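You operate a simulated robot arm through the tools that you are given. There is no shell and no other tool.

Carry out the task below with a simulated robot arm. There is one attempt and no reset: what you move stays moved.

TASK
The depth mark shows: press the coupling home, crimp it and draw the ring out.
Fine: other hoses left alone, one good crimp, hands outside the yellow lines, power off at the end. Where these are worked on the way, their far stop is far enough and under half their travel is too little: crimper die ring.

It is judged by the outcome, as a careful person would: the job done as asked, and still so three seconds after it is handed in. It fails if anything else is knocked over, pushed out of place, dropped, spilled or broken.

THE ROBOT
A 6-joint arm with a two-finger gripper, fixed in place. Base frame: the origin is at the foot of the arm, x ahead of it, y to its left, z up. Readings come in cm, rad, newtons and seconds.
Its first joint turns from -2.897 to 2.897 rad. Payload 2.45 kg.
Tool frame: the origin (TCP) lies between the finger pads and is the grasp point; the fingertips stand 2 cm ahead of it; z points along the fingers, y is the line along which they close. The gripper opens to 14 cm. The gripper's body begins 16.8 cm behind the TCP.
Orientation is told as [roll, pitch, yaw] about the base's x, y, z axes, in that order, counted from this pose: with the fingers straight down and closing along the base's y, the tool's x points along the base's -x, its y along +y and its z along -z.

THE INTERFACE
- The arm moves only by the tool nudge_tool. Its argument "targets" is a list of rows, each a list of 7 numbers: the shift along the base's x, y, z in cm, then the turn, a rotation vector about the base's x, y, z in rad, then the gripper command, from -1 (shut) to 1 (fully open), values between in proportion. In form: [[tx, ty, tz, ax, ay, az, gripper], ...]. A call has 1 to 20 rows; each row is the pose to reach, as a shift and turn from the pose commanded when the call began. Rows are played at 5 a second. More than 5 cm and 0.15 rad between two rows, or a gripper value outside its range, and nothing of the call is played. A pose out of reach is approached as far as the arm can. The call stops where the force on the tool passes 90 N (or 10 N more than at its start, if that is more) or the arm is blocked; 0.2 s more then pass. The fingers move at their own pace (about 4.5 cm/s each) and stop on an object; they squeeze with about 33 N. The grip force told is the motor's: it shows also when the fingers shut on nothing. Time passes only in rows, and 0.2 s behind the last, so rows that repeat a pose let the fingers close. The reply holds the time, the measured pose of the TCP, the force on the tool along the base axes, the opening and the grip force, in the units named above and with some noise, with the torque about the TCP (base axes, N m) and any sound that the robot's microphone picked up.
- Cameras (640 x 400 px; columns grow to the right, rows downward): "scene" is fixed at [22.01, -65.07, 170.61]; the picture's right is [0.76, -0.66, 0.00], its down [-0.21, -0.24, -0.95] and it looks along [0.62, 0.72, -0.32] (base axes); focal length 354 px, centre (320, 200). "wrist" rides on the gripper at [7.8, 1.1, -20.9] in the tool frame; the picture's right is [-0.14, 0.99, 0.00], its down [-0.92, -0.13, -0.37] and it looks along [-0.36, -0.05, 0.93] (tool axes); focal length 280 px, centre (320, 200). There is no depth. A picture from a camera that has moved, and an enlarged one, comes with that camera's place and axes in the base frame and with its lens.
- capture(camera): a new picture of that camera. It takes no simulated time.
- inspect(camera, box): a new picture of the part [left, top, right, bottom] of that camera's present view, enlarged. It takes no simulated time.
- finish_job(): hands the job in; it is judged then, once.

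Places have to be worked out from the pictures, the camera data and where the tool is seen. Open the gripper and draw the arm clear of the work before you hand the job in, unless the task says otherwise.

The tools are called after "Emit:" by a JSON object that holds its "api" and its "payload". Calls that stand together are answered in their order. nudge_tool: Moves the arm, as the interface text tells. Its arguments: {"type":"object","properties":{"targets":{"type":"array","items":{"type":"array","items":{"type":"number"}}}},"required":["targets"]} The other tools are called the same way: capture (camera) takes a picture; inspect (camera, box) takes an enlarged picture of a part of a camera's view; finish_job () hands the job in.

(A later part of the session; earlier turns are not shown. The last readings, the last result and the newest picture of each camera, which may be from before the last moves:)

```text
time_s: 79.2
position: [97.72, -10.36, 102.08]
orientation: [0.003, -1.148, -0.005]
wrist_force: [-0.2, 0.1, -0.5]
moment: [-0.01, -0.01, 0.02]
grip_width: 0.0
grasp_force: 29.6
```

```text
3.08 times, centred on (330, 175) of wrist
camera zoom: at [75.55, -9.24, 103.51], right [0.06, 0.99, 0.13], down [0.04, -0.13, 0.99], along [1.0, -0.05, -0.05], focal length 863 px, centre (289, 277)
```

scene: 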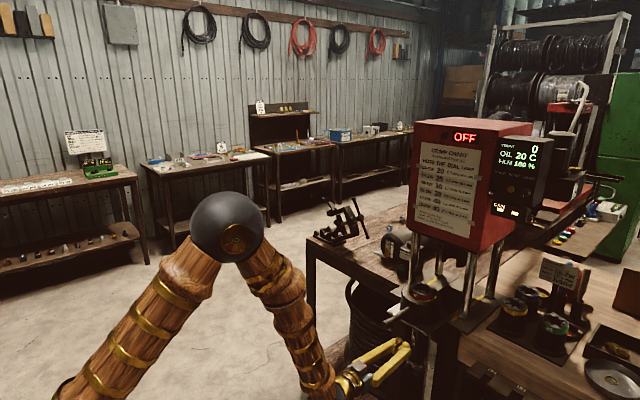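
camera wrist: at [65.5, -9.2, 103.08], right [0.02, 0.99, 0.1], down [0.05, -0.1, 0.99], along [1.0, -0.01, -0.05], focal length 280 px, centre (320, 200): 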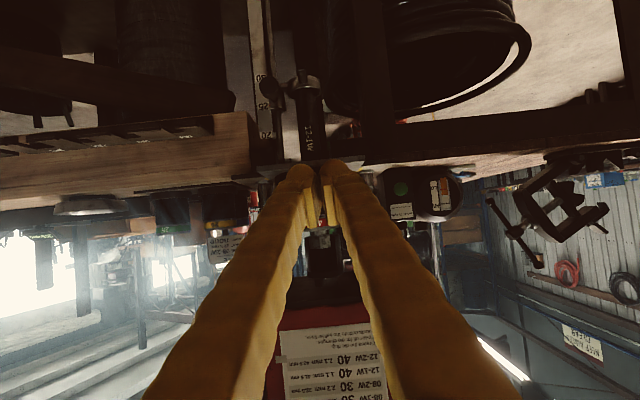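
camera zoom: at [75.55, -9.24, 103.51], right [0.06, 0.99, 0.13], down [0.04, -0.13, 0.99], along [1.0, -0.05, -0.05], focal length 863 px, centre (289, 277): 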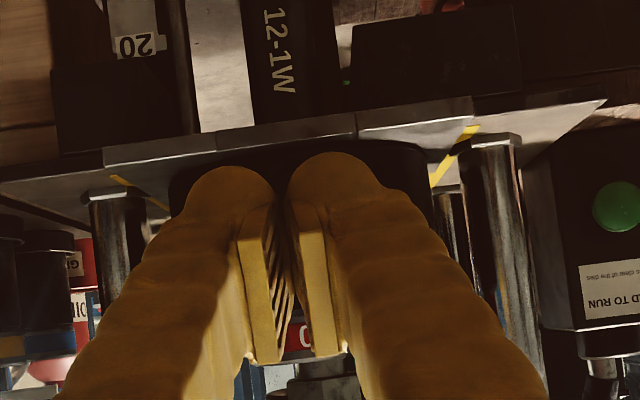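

Pushing in smoothly. I continue another 10 cm.

Emit:
{"api": "nudge_tool", "payload": {"targets": [[1, 0, 0, 0, 0, 0, -1], [2, 0, 0, 0, 0, 0, -1], [3, 0, 0, 0, 0, 0, -1], [4, 0, 0, 0, 0, 0, -1], [5, 0, 0, 0, 0, 0, -1], [6, 0, 0, 0, 0, 0, -1], [7, 0, 0, 0, 0, 0, -1], [8, 0, 0, 0, 0, 0, -1], [9, 0, 0, 0, 0, 0, -1], [10, 0, 0, 0, 0, 0, -1]]}}

Emit:
{"api": "inspect", "payload": {"camera": "scene", "box": [370, 230, 480, 380]}}

```text
time_s: 81.4
position: [107.88, -10.49, 101.99]
orientation: [0.003, -1.151, -0.006]
wrist_force: [-0.7, 0.2, 0.5]
moment: [-0.01, 0.01, -0.04]
grip_width: 0.0
grasp_force: 29.0
```

```text
2.67 times, centred on (425, 305) of scene
camera zoom: at [22.01, -65.07, 170.61], right [0.76, -0.66, 0.0], down [-0.21, -0.24, -0.95], along [0.62, 0.72, -0.32], focal length 943 px, centre (40, -80)
```

zoom: 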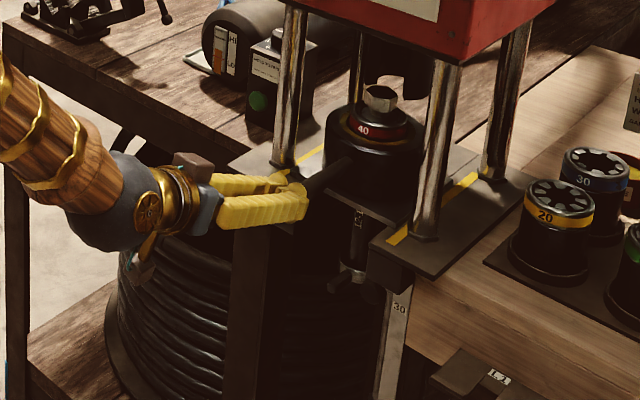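

Continuing more slowly towards the far stop.

Emit:
{"api": "nudge_tool", "payload": {"targets": [[0.6, 0, 0, 0, 0, 0, -1], [1.2, 0, 0, 0, 0, 0, -1], [1.8, 0, 0, 0, 0, 0, -1], [2.4, 0, 0, 0, 0, 0, -1], [3, 0, 0, 0, 0, 0, -1], [3.6, 0, 0, 0, 0, 0, -1], [4.2, 0, 0, 0, 0, 0, -1], [4.8, 0, 0, 0, 0, 0, -1]]}}

Emit:
{"api": "inspect", "payload": {"camera": "scene", "box": [370, 230, 480, 380]}}

Emit:
{"api": "inspect", "payload": {"camera": "scene", "box": [400, 230, 460, 300]}}

```text
time_s: 83.2
position: [112.05, -10.52, 102.06]
orientation: [0.003, -1.146, -0.007]
wrist_force: [-40.9, 4.8, 16.2]
moment: [0.02, 0.17, 0.0]
grip_width: 0.59
grasp_force: 29.6
stopped in row 8: the force on the tool passed its limit at 119 N (the readings are from after the stop); the commanded pose is now the measured one
```

```text
2.67 times, centred on (425, 305) of scene
camera zoom: at [22.01, -65.07, 170.61], right [0.76, -0.66, 0.0], down [-0.21, -0.24, -0.95], along [0.62, 0.72, -0.32], focal length 943 px, centre (40, -80)
```

zoom: 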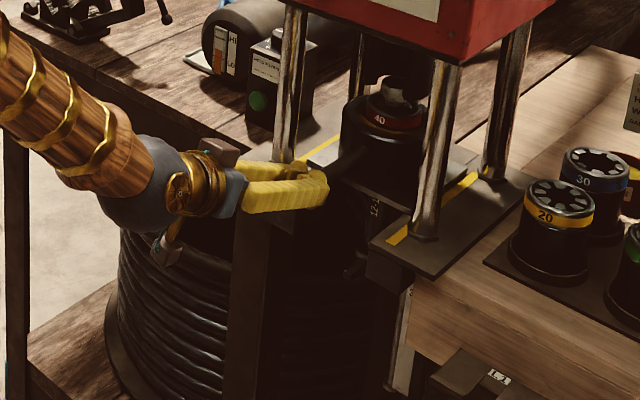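

```text
5.71 times, centred on (430, 265) of scene
camera zoom: at [22.01, -65.07, 170.61], right [0.76, -0.66, 0.0], down [-0.21, -0.24, -0.95], along [0.62, 0.72, -0.32], focal length 2020 px, centre (-309, -171)
```

zoom: 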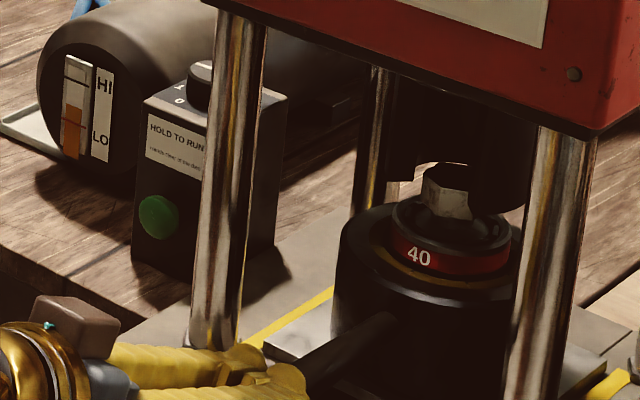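

The ring is at its far stop (firm resistance) with the hex inside the pusher arch, and my fingers stayed in front of the yellow lines. I back away and go up to the panel's POWER button.

Emit:
{"api": "nudge_tool", "payload": {"targets": [[-3, 0, 0.5, 0, 0, 0, -1], [-7.5, 0, 1.5, 0, 0, 0, -1], [-12, 0, 3, 0, 0, 0, -1], [-15, -1, 6.5, 0, -0.04, 0, -1], [-16, -2.5, 11, 0, -0.08, 0, -1], [-16, -4, 15.5, 0, -0.12, 0, -1], [-16, -6, 20, 0, -0.16, 0, -1], [-16, -8, 24.3, 0, -0.2, 0, -1], [-16, -10, 28.7, 0, -0.24, 0, -1], [-16, -12, 33, 0, -0.28, 0, -1], [-16, -14, 37, 0, -0.3, 0, -1], [-15.5, -15.5, 39.5, 0, -0.3, 0, -1], [-15.5, -15.5, 39.5, 0, -0.3, 0, -1]]}}

Emit:
{"api": "capture", "payload": {"camera": "wrist"}}

Emit:
{"api": "capture", "payload": {"camera": "scene"}}

```text
time_s: 86.0
position: [96.75, -26.11, 141.41]
orientation: [0.018, -1.446, -0.021]
wrist_force: [-0.1, -0.9, 0.0]
moment: [0.03, 0.01, -0.02]
grip_width: 0.01
grasp_force: 29.2
```

```text
taken
camera wrist: at [74.95, -24.78, 136.36], right [0.02, 0.99, 0.14], down [-0.25, -0.13, 0.96], along [0.97, -0.05, 0.25], focal length 280 px, centre (320, 200)
```

wrist: 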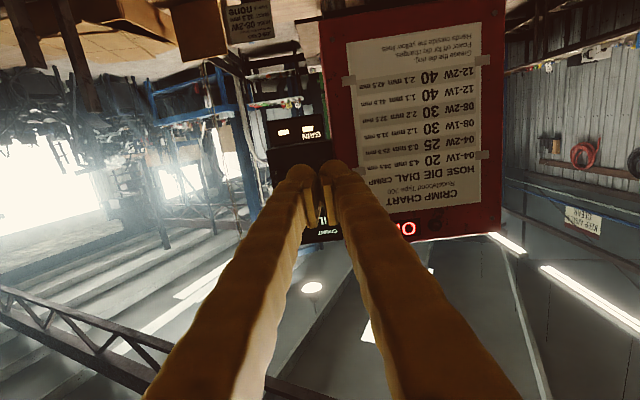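

```text
taken
```

scene: 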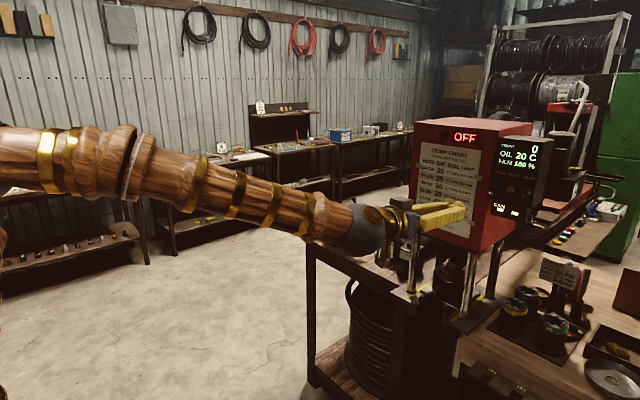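

The tool is at the panel's height. I zoom both cameras onto the panel to pin the POWER button.

Emit:
{"api": "inspect", "payload": {"camera": "wrist", "box": [255, 100, 365, 190]}}

Emit:
{"api": "inspect", "payload": {"camera": "scene", "box": [440, 170, 540, 240]}}

Emit:
{"api": "inspect", "payload": {"camera": "scene", "box": [385, 220, 460, 330]}}

```text
4.44 times, centred on (310, 145) of wrist
camera zoom: at [74.95, -24.78, 136.36], right [0.02, 0.99, 0.14], down [-0.25, -0.13, 0.96], along [0.97, -0.05, 0.25], focal length 1246 px, centre (364, 444)
```

zoom: 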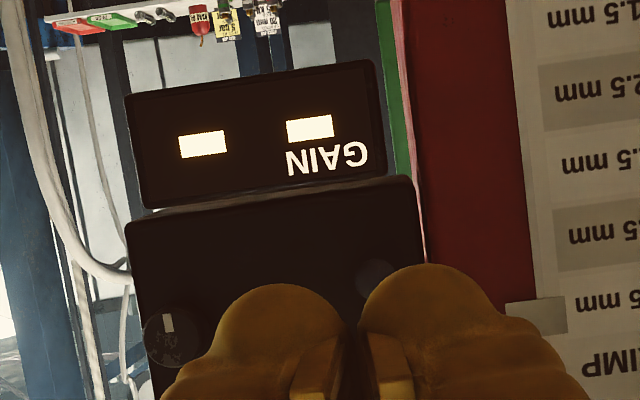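

```text
5.71 times, centred on (490, 205) of scene
camera zoom: at [22.01, -65.07, 170.61], right [0.76, -0.66, 0.0], down [-0.21, -0.24, -0.95], along [0.62, 0.72, -0.32], focal length 2020 px, centre (-651, 171)
```

zoom: 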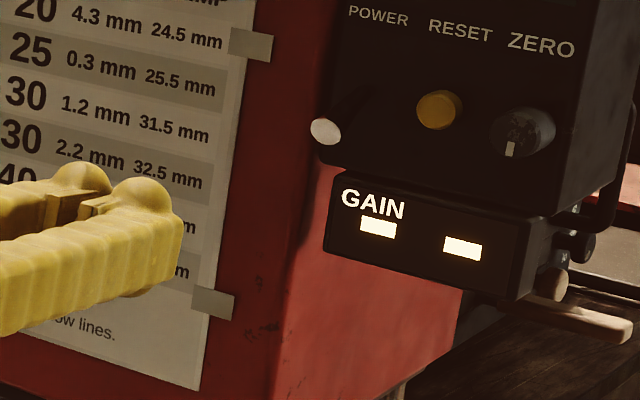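

```text
3.64 times, centred on (422, 275) of scene
camera zoom: at [22.01, -65.07, 170.61], right [0.76, -0.66, 0.0], down [-0.21, -0.24, -0.95], along [0.62, 0.72, -0.32], focal length 1286 px, centre (-53, -73)
```

zoom: 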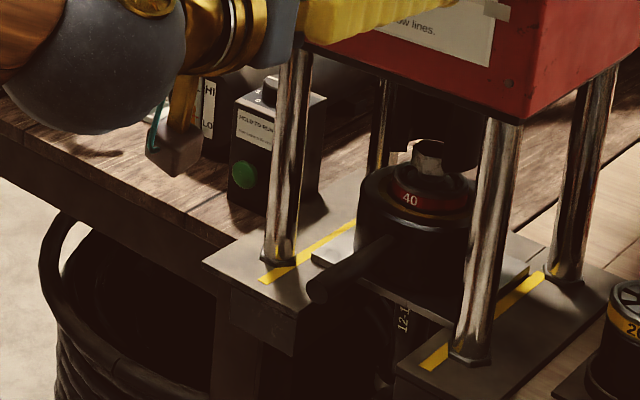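

POWER button face is at about (117.9,-25.8,141.55). I approach with one fingertip aimed at it, slightly high to stay off the GAIN box.

Emit:
{"api": "nudge_tool", "payload": {"targets": [[4.5, 0.4, 0.3, 0, 0, 0, -1], [9, 0.8, 0.6, 0, 0, 0, -1], [13, 1.2, 1, 0, 0, 0, -1], [16.5, 1.2, 1, 0, 0, 0, -1], [16.5, 1.2, 1, 0, 0, 0, -1]]}}

Emit:
{"api": "inspect", "payload": {"camera": "scene", "box": [440, 150, 540, 230]}}

Emit:
{"api": "inspect", "payload": {"camera": "wrist", "box": [255, 100, 385, 210]}}

```text
time_s: 87.2
position: [113.17, -24.81, 142.47]
orientation: [0.017, -1.444, -0.021]
wrist_force: [-0.7, 0.7, 0.2]
moment: [0.01, 0.04, 0.01]
grip_width: 0.0
grasp_force: 29.4
```

```text
5.00 times, centred on (490, 190) of scene
camera zoom: at [22.01, -65.07, 170.61], right [0.76, -0.66, 0.0], down [-0.21, -0.24, -0.95], along [0.62, 0.72, -0.32], focal length 1768 px, centre (-530, 250)
```

zoom: 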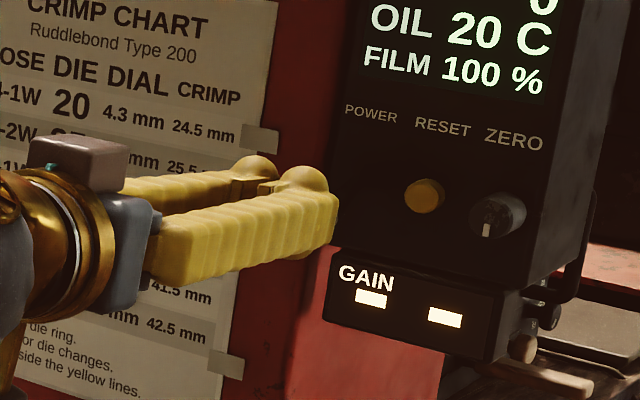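

```text
3.64 times, centred on (320, 155) of wrist
camera zoom: at [91.4, -23.6, 137.35], right [0.02, 0.99, 0.14], down [-0.25, -0.13, 0.96], along [0.97, -0.05, 0.25], focal length 1020 px, centre (320, 364)
```

zoom: 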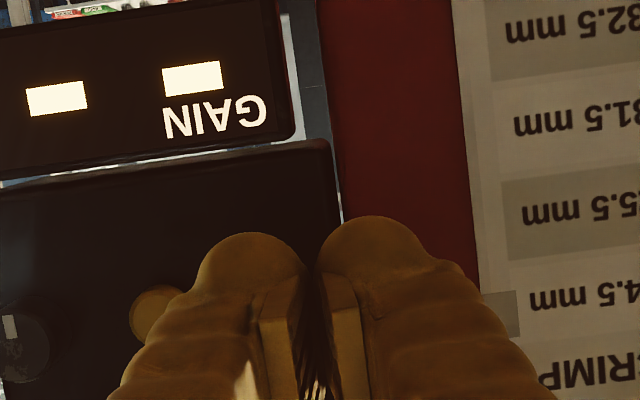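

Aligned: the -y finger covers the POWER button, clear of RESET and GAIN. I press forward in small steps.

Emit:
{"api": "nudge_tool", "payload": {"targets": [[0.6, 0, 0, 0, 0, 0, -1], [1.2, 0, 0, 0, 0, 0, -1], [1.8, 0, 0, 0, 0, 0, -1], [2.2, 0, 0, 0, 0, 0, -1], [2.6, 0, 0, 0, 0, 0, -1], [2.9, 0, 0, 0, 0, 0, -1]]}}

Emit:
{"api": "inspect", "payload": {"camera": "scene", "box": [420, 110, 550, 220]}}

```text
time_s: 88.4
position: [115.33, -24.86, 142.45]
orientation: [0.016, -1.443, -0.019]
wrist_force: [-44.9, 8.9, -3.6]
moment: [0.28, 0.47, -0.37]
grip_width: 0.0
grasp_force: 28.9
stopped in row 5: the force on the tool passed its limit at 113 N (the readings are from after the stop); the commanded pose is now the measured one
```

```text
3.64 times, centred on (485, 165) of scene
camera zoom: at [22.01, -65.07, 170.61], right [0.76, -0.66, 0.0], down [-0.21, -0.24, -0.95], along [0.62, 0.72, -0.32], focal length 1286 px, centre (-280, 327)
```

zoom: 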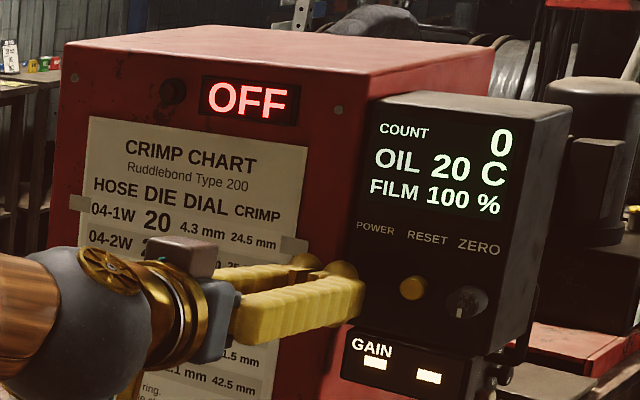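

Solid resistance and the display still says OFF. The POWER control may actually be a toggle lever pointing down, not a push button, so I back off and look closely.

Emit:
{"api": "nudge_tool", "payload": {"targets": [[-3, 0, 0, 0, 0, 0, -1], [-7, 0.5, 0, 0, 0, 0, -1], [-11, 3, 0, 0, 0, 0, -1], [-12, 7, 0, 0, 0, 0, -1], [-12, 7, 0, 0, 0, 0, -1]]}}

Emit:
{"api": "inspect", "payload": {"camera": "scene", "box": [485, 165, 525, 205]}}

Emit:
{"api": "inspect", "payload": {"camera": "wrist", "box": [180, 90, 330, 200]}}

```text
time_s: 89.6
position: [103.48, -17.79, 142.44]
orientation: [0.016, -1.442, -0.021]
wrist_force: [-0.1, -0.5, -0.5]
moment: [0.01, -0.02, 0.02]
grip_width: 0.02
grasp_force: 29.1
```

```text
10.00 times, centred on (505, 185) of scene
camera zoom: at [22.01, -65.07, 170.61], right [0.76, -0.66, 0.0], down [-0.21, -0.24, -0.95], along [0.62, 0.72, -0.32], focal length 3535 px, centre (-1530, 350)
```

zoom: 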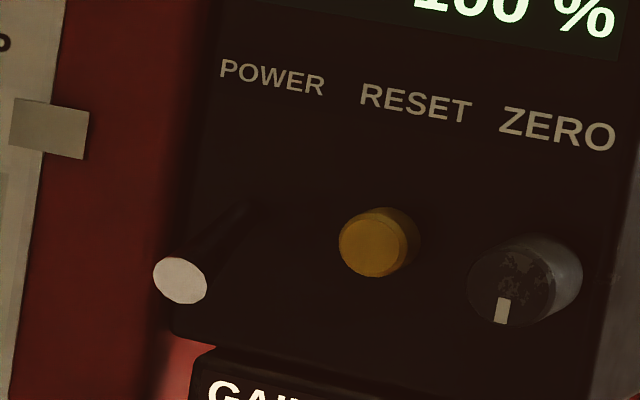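

```text
3.64 times, centred on (255, 145) of wrist
camera zoom: at [81.71, -16.63, 137.3], right [0.02, 0.99, 0.14], down [-0.25, -0.13, 0.96], along [0.97, -0.06, 0.24], focal length 1020 px, centre (556, 400)
```

zoom: 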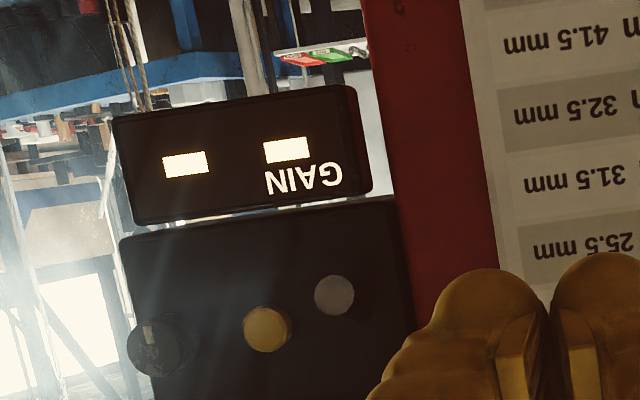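

Confirmed: POWER is a toggle lever pointing out and down (tip at about (117.5,-26,141.5), pivot about (121.3,-26,143.2)). It must be flipped up, so I bring the closed fingers underneath it from the front.

Emit:
{"api": "nudge_tool", "payload": {"targets": [[2, -2.5, -2, 0, 0, 0, -1], [4.5, -5, -4, 0, 0, 0, -1], [8, -7.3, -4.7, 0, 0, 0, -1], [11, -7.3, -4.7, 0, 0, 0, -1], [13.5, -7.3, -4.7, 0, 0, 0, -1], [13.5, -7.3, -4.7, 0, 0, 0, -1]]}}

Emit:
{"api": "inspect", "payload": {"camera": "scene", "box": [460, 155, 530, 215]}}

Emit:
{"api": "inspect", "payload": {"camera": "wrist", "box": [230, 100, 360, 210]}}

```text
time_s: 91.0
position: [116.86, -25.13, 137.66]
orientation: [0.016, -1.443, -0.019]
wrist_force: [0.4, -0.8, 0.3]
moment: [0.04, -0.03, -0.01]
grip_width: 0.0
grasp_force: 29.2
```

```text
6.67 times, centred on (495, 185) of scene
camera zoom: at [22.01, -65.07, 170.61], right [0.76, -0.66, 0.0], down [-0.21, -0.24, -0.95], along [0.62, 0.72, -0.32], focal length 2357 px, centre (-847, 300)
```

zoom: 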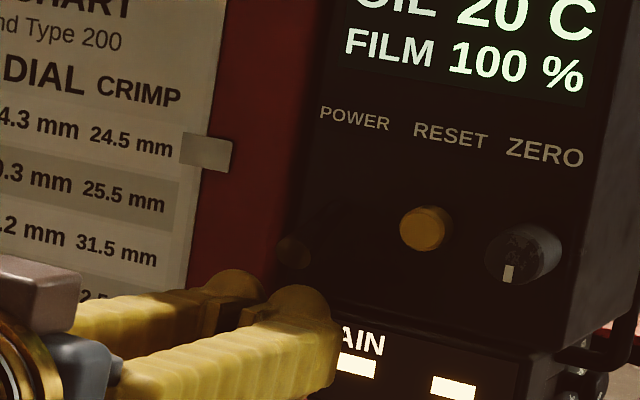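

```text
3.64 times, centred on (295, 155) of wrist
camera zoom: at [95.19, -23.91, 132.62], right [0.02, 0.99, 0.14], down [-0.25, -0.13, 0.96], along [0.97, -0.06, 0.24], focal length 1020 px, centre (411, 364)
```

zoom: 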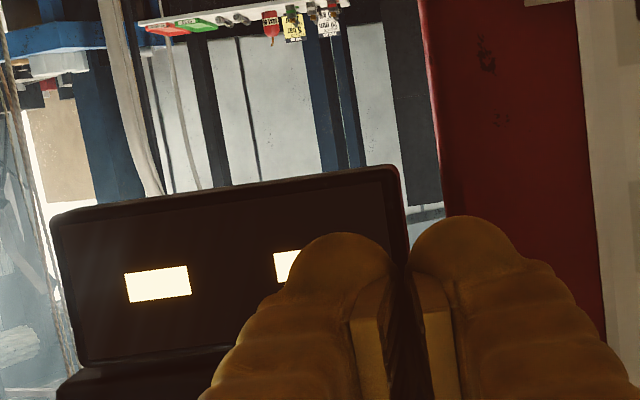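

The lever tip sits just above the near finger. I raise gently and watch the display.

Emit:
{"api": "nudge_tool", "payload": {"targets": [[0, 0, 0.6, 0, 0, 0, -1], [0, 0, 1.2, 0, 0, 0, -1], [0, 0, 1.8, 0, 0, 0, -1], [0, 0, 2.3, 0, 0, 0, -1], [0, 0, 2.8, 0, 0, 0, -1], [0, 0, 3.3, 0, 0, 0, -1]]}}

Emit:
{"api": "inspect", "payload": {"camera": "scene", "box": [430, 110, 550, 220]}}

```text
time_s: 92.4
position: [117.06, -25.19, 140.91]
orientation: [0.016, -1.443, -0.023]
wrist_force: [0.1, 0.1, -0.1]
moment: [-0.03, 0.01, 0.04]
grip_width: 0.02
grasp_force: 29.4
```

```text
3.64 times, centred on (490, 165) of scene
camera zoom: at [22.01, -65.07, 170.61], right [0.76, -0.66, 0.0], down [-0.21, -0.24, -0.95], along [0.62, 0.72, -0.32], focal length 1286 px, centre (-298, 327)
```

zoom: 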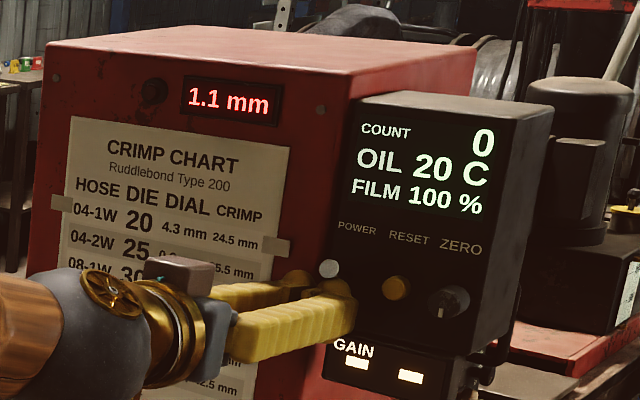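

Power is on: the display shows 1.1 mm, exactly the dial for 12-1W with die 40. Now I back away and come round to the green HOLD TO RUN button at about (129,9,99), staying in front of the machine.

Emit:
{"api": "nudge_tool", "payload": {"targets": [[-4.5, 0, -0.5, 0, 0, 0, -1], [-9, 0, -1, 0, 0, 0, -1], [-13.5, 0, -2, 0, 0, 0, -1], [-16.5, 3, -4, 0, 0, 0, -1], [-18, 7, -6, 0, 0, 0, -1], [-18, 11, -8.5, 0, 0, 0, -1], [-18, 15, -11, 0, 0, 0, -1], [-18, 19, -13.5, 0, 0, 0, -1], [-18, 23, -16, 0, 0, 0, -1], [-18, 27, -18.5, 0, 0, 0, -1], [-17, 30.5, -21.5, 0, 0, 0, -1], [-15, 33, -25, 0, 0, 0, -1], [-13, 34.5, -29, 0, 0, 0, -1], [-12, 35, -33.5, 0, 0, 0, -1], [-12, 35, -38, 0, 0, 0, -1], [-12, 35, -41.5, 0, 0, 0, -1], [-12, 35, -41.5, 0, 0, 0, -1]]}}

Emit:
{"api": "capture", "payload": {"camera": "wrist"}}

Emit:
{"api": "capture", "payload": {"camera": "scene"}}

```text
time_s: 96.0
position: [105.48, 1.09, 100.43]
orientation: [-0.056, -1.422, 0.222]
wrist_force: [-0.1, 0.2, -0.3]
moment: [0.0, -0.01, 0.02]
grip_width: 0.02
grasp_force: 29.4
out of reach, approached as far as the arm can: row 8, 9, 10, 11, 12, 13, 14, 15, 16, 17
```

```text
taken
camera wrist: at [83.73, -1.52, 95.98], right [-0.15, 0.98, 0.13], down [-0.21, -0.16, 0.97], along [0.97, 0.11, 0.22], focal length 280 px, centre (320, 200)
```

wrist: 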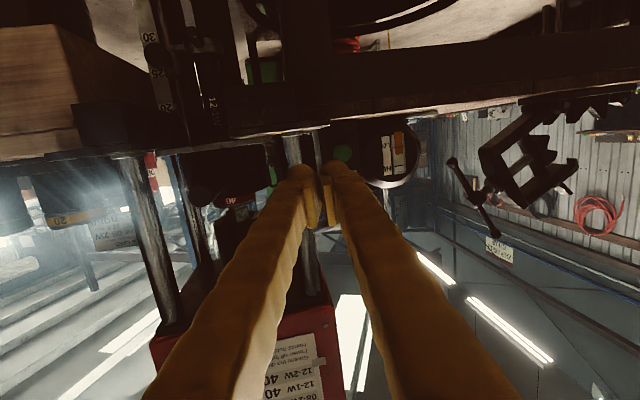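

```text
taken
```

scene: 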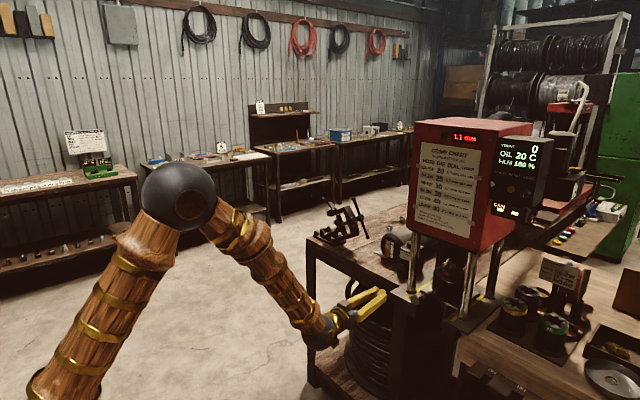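

Horizontal attitude can't go that far left. I'll pitch the nose down to about -1.0 and then shift left to the button.

Emit:
{"api": "nudge_tool", "payload": {"targets": [[-0.5, 0, 1, -0.005, 0.084, -0.033, -1], [-1, 0, 2, -0.01, 0.168, -0.066, -1], [-1, 0, 3, -0.016, 0.252, -0.1, -1], [-1, 1.5, 3, -0.021, 0.336, -0.133, -1], [-1, 3.5, 3, -0.027, 0.42, -0.166, -1], [-1, 6, 2, -0.027, 0.42, -0.166, -1], [-1, 8.5, 0.5, -0.027, 0.42, -0.166, -1], [-1, 8.7, -1, -0.027, 0.42, -0.166, -1], [-1, 8.7, -1, -0.027, 0.42, -0.166, -1]]}}

Emit:
{"api": "capture", "payload": {"camera": "wrist"}}

```text
time_s: 98.0
position: [102.51, 6.56, 97.59]
orientation: [0.036, -0.893, 0.095]
wrist_force: [-0.8, -0.4, -0.1]
moment: [0.01, -0.01, -0.02]
grip_width: 0.0
grasp_force: 29.9
out of reach, approached as far as the arm can: row 1, 2, 3, 4, 5, 6, 7, 8, 9
```

```text
taken
camera wrist: at [81.31, 4.92, 104.81], right [-0.03, 0.99, 0.13], down [0.31, -0.11, 0.95], along [0.95, 0.07, -0.3], focal length 280 px, centre (320, 200)
```

wrist: 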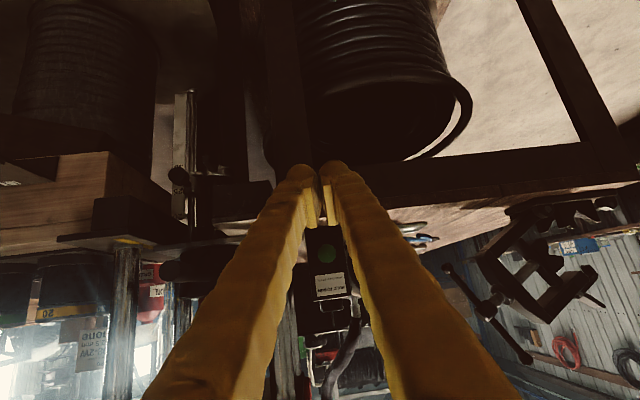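

The arm stops short again, likely near a wrist singularity. I try moving forward (larger radius), where reach should ease, keeping the same orientation.

Emit:
{"api": "nudge_tool", "payload": {"targets": [[2, 0.3, 0.8, 0, 0, 0, -1], [4, 0.6, 1.6, 0, 0, 0, -1], [6, 0.9, 2.2, 0, 0, 0, -1], [8, 1.2, 2.6, 0, 0, 0, -1], [8, 1.2, 2.6, 0, 0, 0, -1]]}}

Emit:
{"api": "capture", "payload": {"camera": "scene"}}

```text
time_s: 99.2
position: [110.48, 7.72, 100.3]
orientation: [0.034, -0.892, 0.097]
wrist_force: [-0.3, -0.1, -0.6]
moment: [-0.01, 0.0, 0.01]
grip_width: 0.01
grasp_force: 29.4
```

```text
taken
```

scene: 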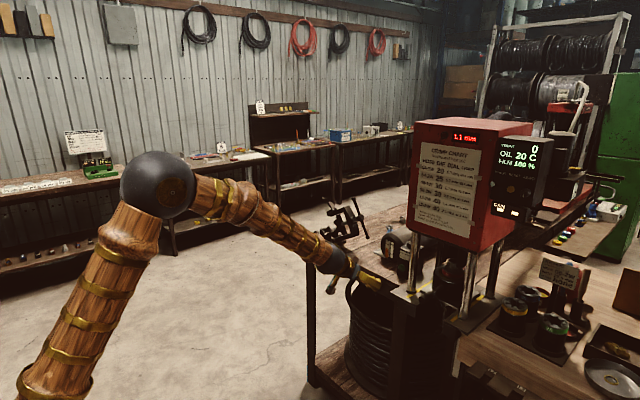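

That works. Let me look at the button from the wrist camera here.

Emit:
{"api": "capture", "payload": {"camera": "wrist"}}

Emit:
{"api": "inspect", "payload": {"camera": "scene", "box": [350, 220, 430, 310]}}

```text
taken
camera wrist: at [89.34, 6.11, 107.37], right [-0.04, 0.99, 0.13], down [0.31, -0.11, 0.95], along [0.95, 0.07, -0.3], focal length 280 px, centre (320, 200)
```

wrist: 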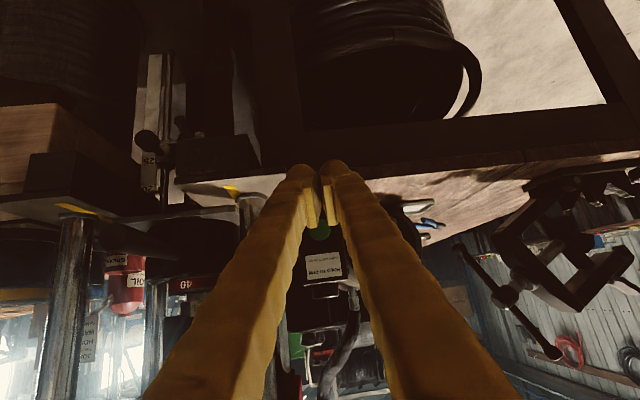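

```text
4.44 times, centred on (390, 265) of scene
camera zoom: at [22.01, -65.07, 170.61], right [0.76, -0.66, 0.0], down [-0.21, -0.24, -0.95], along [0.62, 0.72, -0.32], focal length 1571 px, centre (9, -89)
```

zoom: 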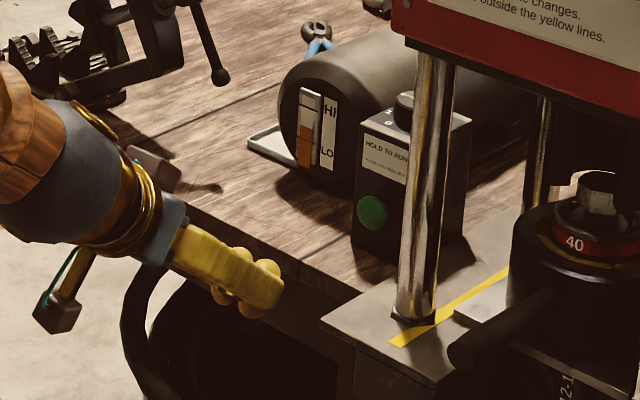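

Button at about (128.6,8.4,99.6). I move to just in front of it.

Emit:
{"api": "nudge_tool", "payload": {"targets": [[4, 0.4, -0.2, 0, 0, 0, -1], [8, 0.8, -0.5, 0, 0, 0, -1], [11, 1.1, -0.7, 0, 0, 0, -1], [13, 1.2, -0.7, 0, 0, 0, -1], [13, 1.2, -0.7, 0, 0, 0, -1]]}}

Emit:
{"api": "inspect", "payload": {"camera": "scene", "box": [360, 220, 430, 290]}}

Emit:
{"api": "inspect", "payload": {"camera": "wrist", "box": [250, 130, 400, 290]}}

```text
time_s: 100.4
position: [123.51, 8.99, 99.56]
orientation: [0.034, -0.892, 0.095]
wrist_force: [-0.4, -0.7, -0.1]
moment: [0.04, 0.0, -0.03]
grip_width: 0.0
grasp_force: 29.7
```

```text
5.71 times, centred on (395, 255) of scene
camera zoom: at [22.01, -65.07, 170.61], right [0.76, -0.66, 0.0], down [-0.21, -0.24, -0.95], along [0.62, 0.72, -0.32], focal length 2020 px, centre (-109, -114)
```

zoom: 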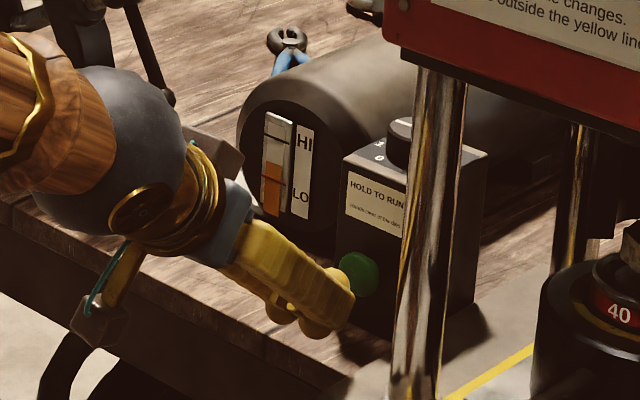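

```text
2.50 times, centred on (325, 210) of wrist
camera zoom: at [102.37, 7.3, 106.74], right [-0.04, 0.99, 0.13], down [0.31, -0.11, 0.95], along [0.95, 0.07, -0.3], focal length 701 px, centre (308, 175)
```

zoom: 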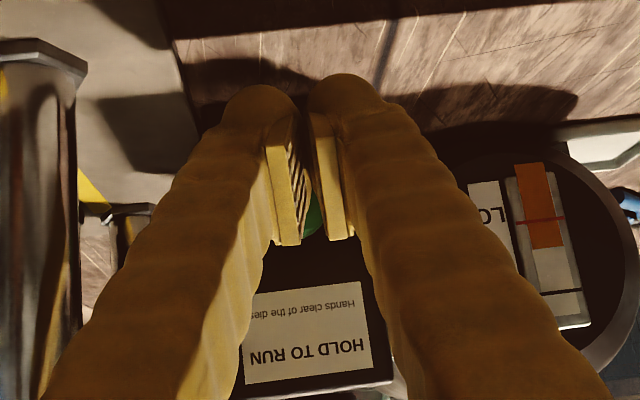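

The button lies right at the finger seam, so I shift +1 cm in y to press with one finger, raise 0.4 cm, then advance in small steps.

Emit:
{"api": "nudge_tool", "payload": {"targets": [[0, 1, 0.4, 0, 0, 0, -1], [0.8, 1, 0.4, 0, 0, 0, -1], [1.4, 1, 0.4, 0, 0, 0, -1], [1.9, 1, 0.4, 0, 0, 0, -1]]}}

Emit:
{"api": "inspect", "payload": {"camera": "scene", "box": [360, 220, 430, 290]}}

Emit:
{"api": "inspect", "payload": {"camera": "wrist", "box": [250, 130, 400, 290]}}

```text
time_s: 101.4
position: [125.39, 10.0, 100.01]
orientation: [0.033, -0.891, 0.098]
wrist_force: [0.4, 0.2, -0.6]
moment: [-0.02, 0.01, -0.01]
grip_width: 0.0
grasp_force: 29.4
```

```text
5.71 times, centred on (395, 255) of scene
camera zoom: at [22.01, -65.07, 170.61], right [0.76, -0.66, 0.0], down [-0.21, -0.24, -0.95], along [0.62, 0.72, -0.32], focal length 2020 px, centre (-109, -114)
```

zoom: 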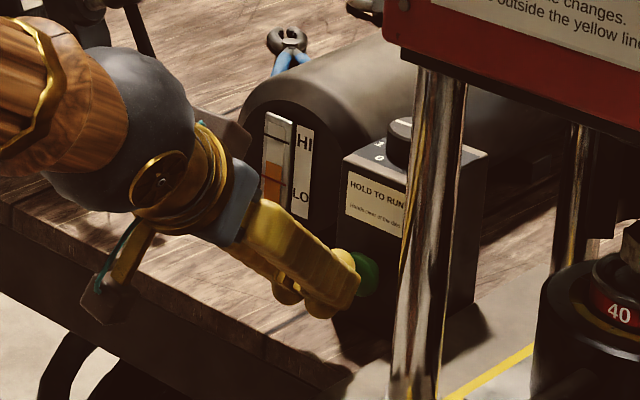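

```text
2.50 times, centred on (325, 210) of wrist
camera zoom: at [104.24, 8.28, 107.13], right [-0.04, 0.99, 0.13], down [0.31, -0.11, 0.95], along [0.95, 0.07, -0.3], focal length 701 px, centre (308, 175)
```

zoom: 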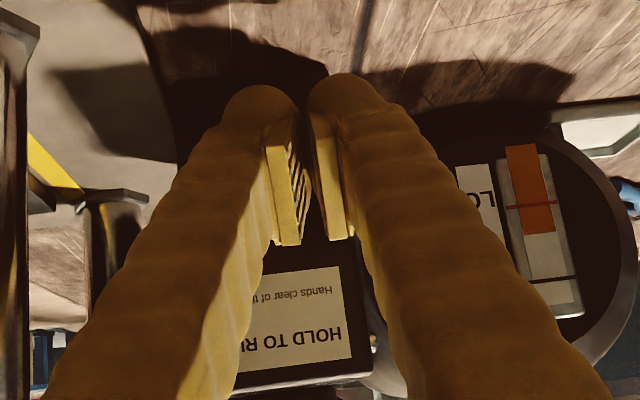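

The near finger now covers the button. I press forward in 0.2 cm steps and watch force and display.

Emit:
{"api": "nudge_tool", "payload": {"targets": [[0.2, 0, 0, 0, 0, 0, -1], [0.4, 0, 0, 0, 0, 0, -1], [0.6, 0, 0, 0, 0, 0, -1], [0.8, 0, 0, 0, 0, 0, -1]]}}

Emit:
{"api": "inspect", "payload": {"camera": "scene", "box": [360, 110, 560, 300]}}

```text
time_s: 102.4
position: [126.11, 9.96, 99.89]
orientation: [0.036, -0.891, 0.097]
wrist_force: [-0.7, 0.3, 0.0]
moment: [-0.02, 0.01, 0.0]
grip_width: 0.0
grasp_force: 29.3
```

```text
2.11 times, centred on (460, 205) of scene
camera zoom: at [22.01, -65.07, 170.61], right [0.76, -0.66, 0.0], down [-0.21, -0.24, -0.95], along [0.62, 0.72, -0.32], focal length 744 px, centre (25, 190)
```

zoom: 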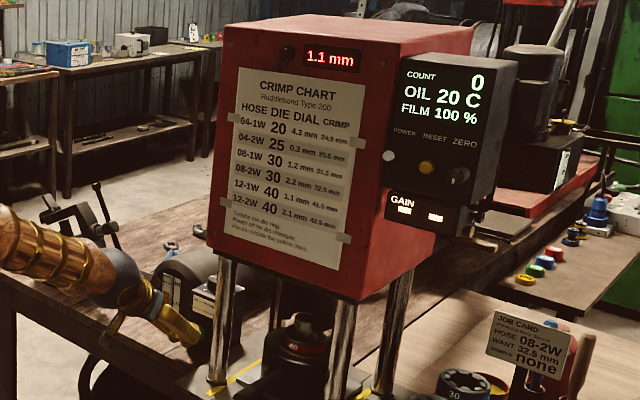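

Not touching yet; continue.

Emit:
{"api": "nudge_tool", "payload": {"targets": [[0.2, 0, 0, 0, 0, 0, -1], [0.4, 0, 0, 0, 0, 0, -1], [0.6, 0, 0, 0, 0, 0, -1], [0.8, 0, 0, 0, 0, 0, -1]]}}

Emit:
{"api": "inspect", "payload": {"camera": "scene", "box": [370, 110, 540, 300]}}

```text
time_s: 103.4
position: [126.93, 9.87, 100.0]
orientation: [0.033, -0.891, 0.096]
wrist_force: [-6.2, 0.8, 0.0]
moment: [-0.03, 0.01, -0.05]
grip_width: 0.0
grasp_force: 29.6
```

```text
2.11 times, centred on (455, 205) of scene
camera zoom: at [22.01, -65.07, 170.61], right [0.76, -0.66, 0.0], down [-0.21, -0.24, -0.95], along [0.62, 0.72, -0.32], focal length 744 px, centre (36, 190)
```

zoom: 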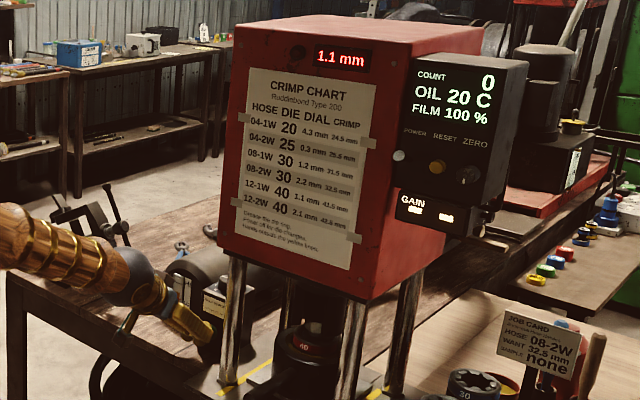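

First contact at 6 N. I press a little deeper and hold, then check the machine's reaction (time only runs during my rows, so the hold carries on between calls).

Emit:
{"api": "nudge_tool", "payload": {"targets": [[0.15, 0, 0, 0, 0, 0, -1], [0.3, 0, 0, 0, 0, 0, -1], [0.3, 0, 0, 0, 0, 0, -1], [0.3, 0, 0, 0, 0, 0, -1]]}}

Emit:
{"api": "inspect", "payload": {"camera": "scene", "box": [370, 110, 540, 300]}}

```text
time_s: 104.4
position: [127.15, 9.89, 99.92]
orientation: [0.034, -0.89, 0.096]
wrist_force: [-34.1, 2.1, 4.7]
moment: [0.02, -0.14, -0.26]
grip_width: 0.0
grasp_force: 29.7
```

```text
2.11 times, centred on (455, 205) of scene
camera zoom: at [22.01, -65.07, 170.61], right [0.76, -0.66, 0.0], down [-0.21, -0.24, -0.95], along [0.62, 0.72, -0.32], focal length 744 px, centre (36, 190)
```

zoom: 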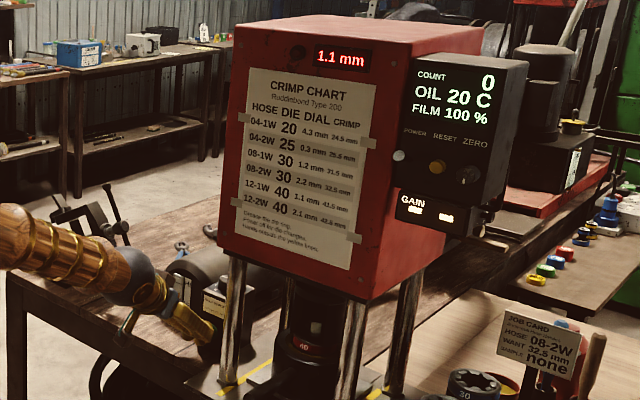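

34 N on the button and the pusher looks lower. I zoom in on the press.

Emit:
{"api": "inspect", "payload": {"camera": "scene", "box": [400, 230, 470, 310]}}

Emit:
{"api": "inspect", "payload": {"camera": "scene", "box": [440, 110, 550, 220]}}

```text
5.00 times, centred on (435, 270) of scene
camera zoom: at [22.01, -65.07, 170.61], right [0.76, -0.66, 0.0], down [-0.21, -0.24, -0.95], along [0.62, 0.72, -0.32], focal length 1768 px, centre (-255, -150)
```

zoom: 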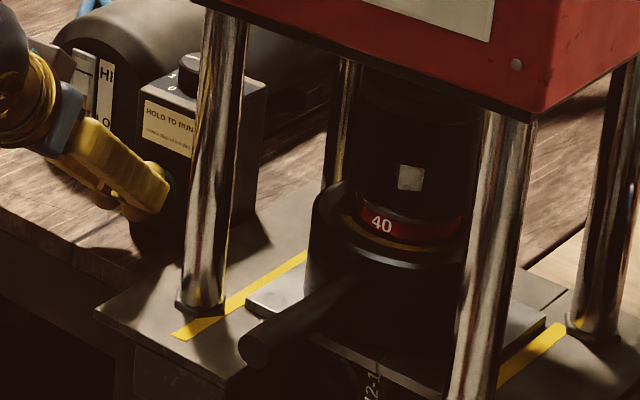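

```text
3.64 times, centred on (495, 165) of scene
camera zoom: at [22.01, -65.07, 170.61], right [0.76, -0.66, 0.0], down [-0.21, -0.24, -0.95], along [0.62, 0.72, -0.32], focal length 1286 px, centre (-316, 327)
```

zoom: 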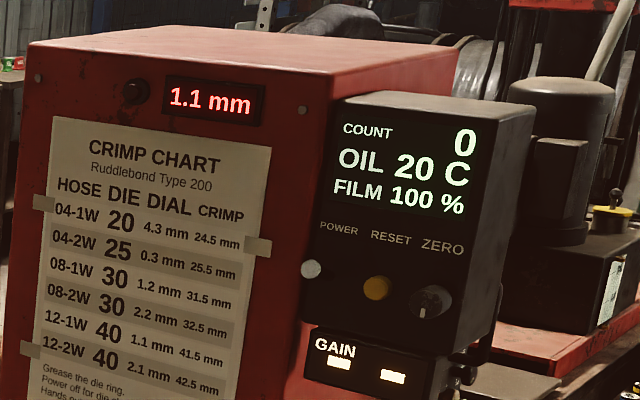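

The pusher is coming down on the die, with the hex in its arch. I keep holding the button.

Emit:
{"api": "nudge_tool", "payload": {"targets": [[0, 0, 0, 0, 0, 0, -1], [0, 0, 0, 0, 0, 0, -1], [0, 0, 0, 0, 0, 0, -1], [0, 0, 0, 0, 0, 0, -1]]}}

Emit:
{"api": "inspect", "payload": {"camera": "scene", "box": [440, 110, 550, 220]}}

Emit:
{"api": "inspect", "payload": {"camera": "scene", "box": [400, 230, 470, 310]}}

```text
time_s: 105.4
position: [127.14, 9.97, 99.9]
orientation: [0.034, -0.893, 0.096]
wrist_force: [-35.1, 2.8, 3.2]
moment: [-0.08, -0.13, -0.2]
grip_width: 0.0
grasp_force: 29.2
```

```text
3.64 times, centred on (495, 165) of scene
camera zoom: at [22.01, -65.07, 170.61], right [0.76, -0.66, 0.0], down [-0.21, -0.24, -0.95], along [0.62, 0.72, -0.32], focal length 1286 px, centre (-316, 327)
```

zoom: 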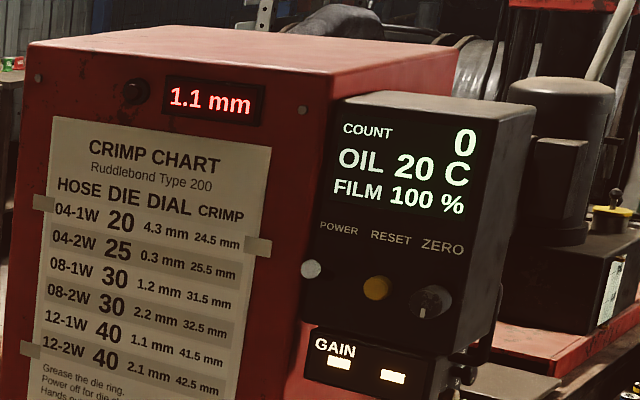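

```text
5.00 times, centred on (435, 270) of scene
camera zoom: at [22.01, -65.07, 170.61], right [0.76, -0.66, 0.0], down [-0.21, -0.24, -0.95], along [0.62, 0.72, -0.32], focal length 1768 px, centre (-255, -150)
```

zoom: 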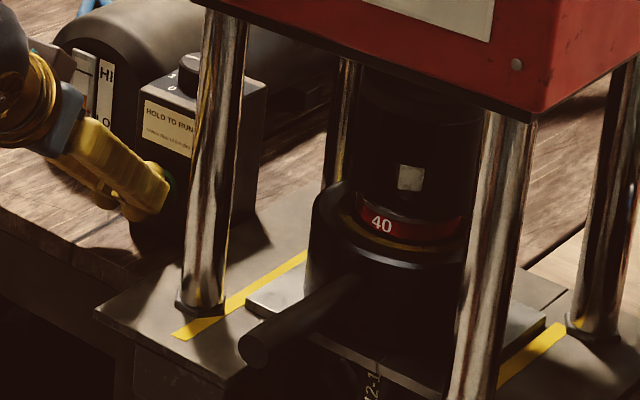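

No visible change over the last second; I hold on for longer to see whether the die is moving.

Emit:
{"api": "nudge_tool", "payload": {"targets": [[0, 0, 0, 0, 0, 0, -1], [0, 0, 0, 0, 0, 0, -1], [0, 0, 0, 0, 0, 0, -1], [0, 0, 0, 0, 0, 0, -1], [0, 0, 0, 0, 0, 0, -1], [0, 0, 0, 0, 0, 0, -1], [0, 0, 0, 0, 0, 0, -1], [0, 0, 0, 0, 0, 0, -1]]}}

Emit:
{"api": "inspect", "payload": {"camera": "scene", "box": [440, 110, 550, 220]}}

Emit:
{"api": "inspect", "payload": {"camera": "scene", "box": [400, 230, 470, 310]}}

```text
time_s: 107.2
position: [127.19, 9.86, 99.98]
orientation: [0.034, -0.891, 0.095]
wrist_force: [-34.7, 3.4, 3.0]
moment: [-0.03, -0.09, -0.21]
grip_width: 0.0
grasp_force: 29.0
```

```text
3.64 times, centred on (495, 165) of scene
camera zoom: at [22.01, -65.07, 170.61], right [0.76, -0.66, 0.0], down [-0.21, -0.24, -0.95], along [0.62, 0.72, -0.32], focal length 1286 px, centre (-316, 327)
```

zoom: 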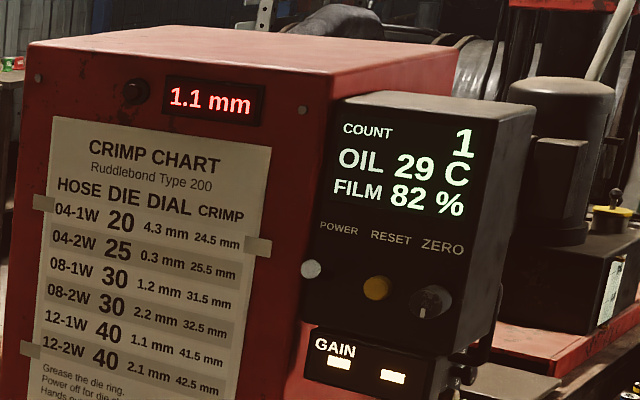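

```text
5.00 times, centred on (435, 270) of scene
camera zoom: at [22.01, -65.07, 170.61], right [0.76, -0.66, 0.0], down [-0.21, -0.24, -0.95], along [0.62, 0.72, -0.32], focal length 1768 px, centre (-255, -150)
```

zoom: 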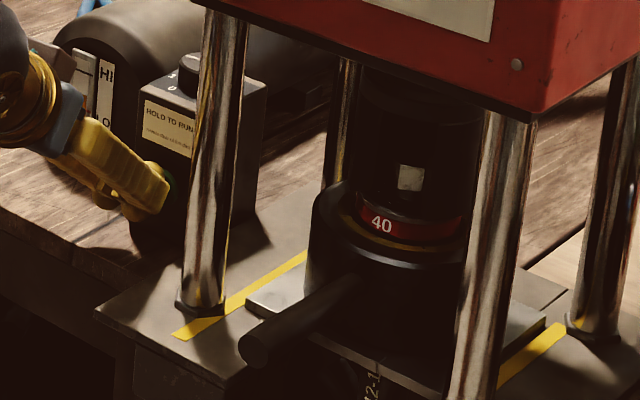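

COUNT went to 1, so the crimp is complete. I release the button at once by backing straight off.

Emit:
{"api": "nudge_tool", "payload": {"targets": [[-1, 0, 0, 0, 0, 0, -1], [-3.5, 0, 0, 0, 0, 0, -1], [-7.5, -0.5, 0, 0, 0, 0, -1], [-11.5, -1.2, 0.5, 0, 0, 0, -1], [-15, -2, 2, 0, 0, 0, -1], [-15, -2, 2, 0, 0, 0, -1]]}}

Emit:
{"api": "inspect", "payload": {"camera": "scene", "box": [370, 110, 550, 310]}}

Emit:
{"api": "inspect", "payload": {"camera": "scene", "box": [400, 230, 470, 310]}}

```text
time_s: 108.6
position: [112.26, 7.94, 101.89]
orientation: [0.033, -0.892, 0.096]
wrist_force: [0.3, -0.3, -0.4]
moment: [-0.01, 0.0, -0.01]
grip_width: 0.01
grasp_force: 29.5
```

```text
2.00 times, centred on (460, 210) of scene
camera zoom: at [22.01, -65.07, 170.61], right [0.76, -0.66, 0.0], down [-0.21, -0.24, -0.95], along [0.62, 0.72, -0.32], focal length 707 px, centre (40, 180)
```

zoom: 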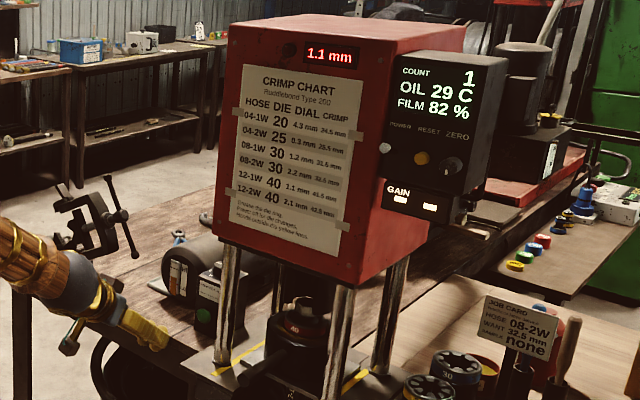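

```text
5.00 times, centred on (435, 270) of scene
camera zoom: at [22.01, -65.07, 170.61], right [0.76, -0.66, 0.0], down [-0.21, -0.24, -0.95], along [0.62, 0.72, -0.32], focal length 1768 px, centre (-255, -150)
```

zoom: 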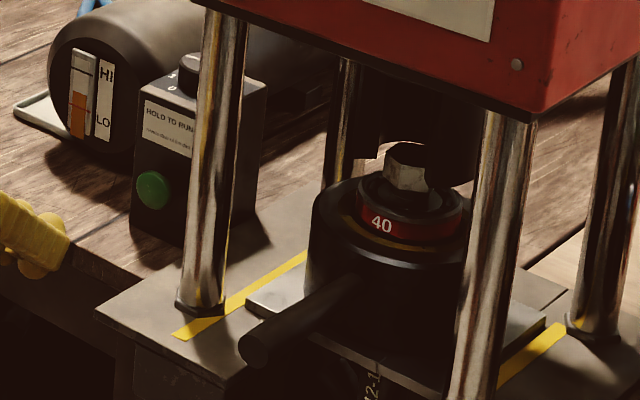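

The pusher has gone back up and the count reads 1. Now power off: I move back and round to above the POWER lever.

Emit:
{"api": "nudge_tool", "payload": {"targets": [[-4.5, -1, 1, 0, 0, 0, -1], [-8.5, -2.5, 3.5, 0, 0, 0, -1], [-12, -4.5, 6, 0, 0, 0, -1], [-14, -7, 9.5, 0.001, -0.056, -0.014, -1], [-15, -9.5, 13.5, 0.002, -0.113, -0.028, -1], [-15, -12, 17.7, 0.003, -0.169, -0.042, -1], [-15, -14.7, 21.7, 0.004, -0.226, -0.056, -1], [-15, -17.5, 25.7, 0.006, -0.282, -0.07, -1], [-15, -20.2, 29.7, 0.007, -0.339, -0.085, -1], [-15, -23, 33.7, 0.008, -0.395, -0.099, -1], [-15, -25.8, 37.7, 0.009, -0.452, -0.113, -1], [-15, -28.6, 41.7, 0.01, -0.508, -0.127, -1], [-15, -31.3, 45.5, 0.01, -0.508, -0.127, -1], [-15, -33.2, 48.5, 0.01, -0.508, -0.127, -1], [-15, -33.2, 48.5, 0.01, -0.508, -0.127, -1]]}}

Emit:
{"api": "inspect", "payload": {"camera": "wrist", "box": [230, 60, 380, 200]}}

Emit:
{"api": "inspect", "payload": {"camera": "scene", "box": [450, 140, 530, 220]}}

```text
time_s: 111.8
position: [97.41, -25.38, 150.67]
orientation: [0.003, -1.399, -0.003]
wrist_force: [0.4, 0.0, -0.4]
moment: [-0.05, 0.0, 0.02]
grip_width: 0.0
grasp_force: 29.0
```

```text
2.86 times, centred on (305, 130) of wrist
camera zoom: at [75.39, -24.21, 146.5], right [0.03, 0.99, 0.14], down [-0.21, -0.13, 0.97], along [0.98, -0.05, 0.2], focal length 801 px, centre (363, 400)
```

zoom: 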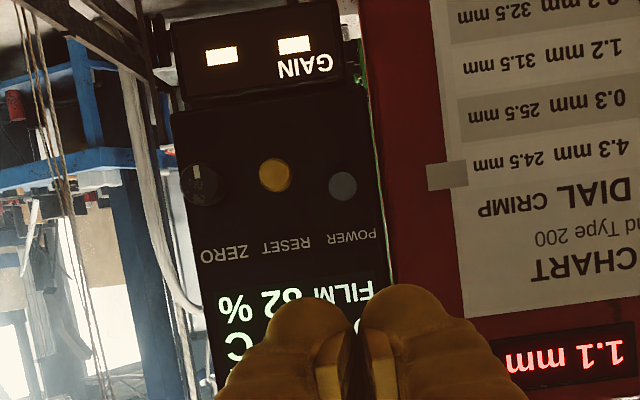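

```text
5.00 times, centred on (490, 180) of scene
camera zoom: at [22.01, -65.07, 170.61], right [0.76, -0.66, 0.0], down [-0.21, -0.24, -0.95], along [0.62, 0.72, -0.32], focal length 1768 px, centre (-530, 300)
```

zoom: 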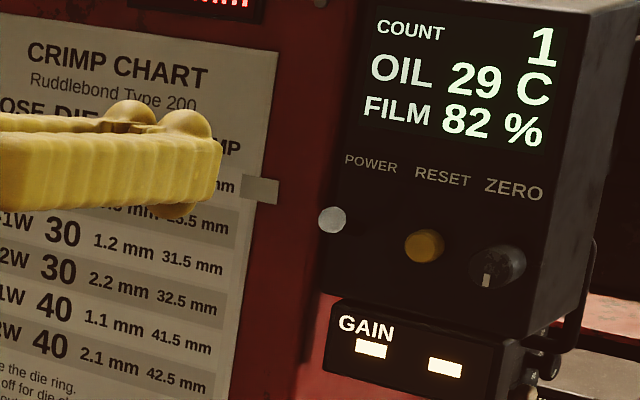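

The lever tip is now up at about (117.8,-25.9,144.0). I go in above it and press it down.

Emit:
{"api": "nudge_tool", "payload": {"targets": [[4.8, 0.1, 0, 0, 0, 0, -1], [9.6, 0.2, -0.5, 0, 0, 0, -1], [14, 0.4, -1, 0, 0, 0, -1], [17.5, 0.4, -1.5, 0, 0, 0, -1], [19.6, 0.4, -1.7, 0, 0, 0, -1], [19.6, 0.4, -1.7, 0, 0, 0, -1]]}}

Emit:
{"api": "inspect", "payload": {"camera": "scene", "box": [450, 130, 530, 210]}}

```text
time_s: 113.2
position: [116.78, -25.08, 148.77]
orientation: [-0.002, -1.4, -0.001]
wrist_force: [0.2, -0.6, 0.2]
moment: [0.0, -0.01, 0.02]
grip_width: 0.0
grasp_force: 29.5
```

```text
5.00 times, centred on (490, 170) of scene
camera zoom: at [22.01, -65.07, 170.61], right [0.76, -0.66, 0.0], down [-0.21, -0.24, -0.95], along [0.62, 0.72, -0.32], focal length 1768 px, centre (-530, 350)
```

zoom: 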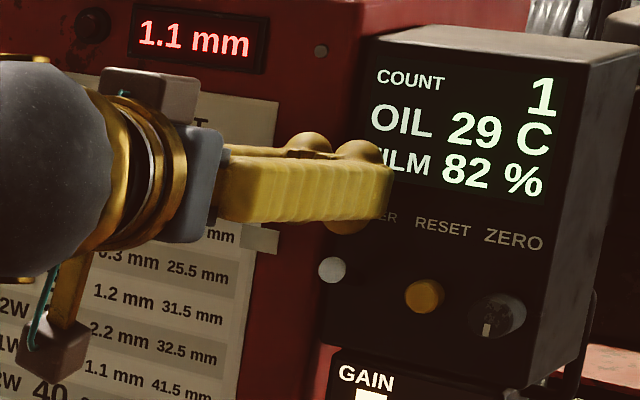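

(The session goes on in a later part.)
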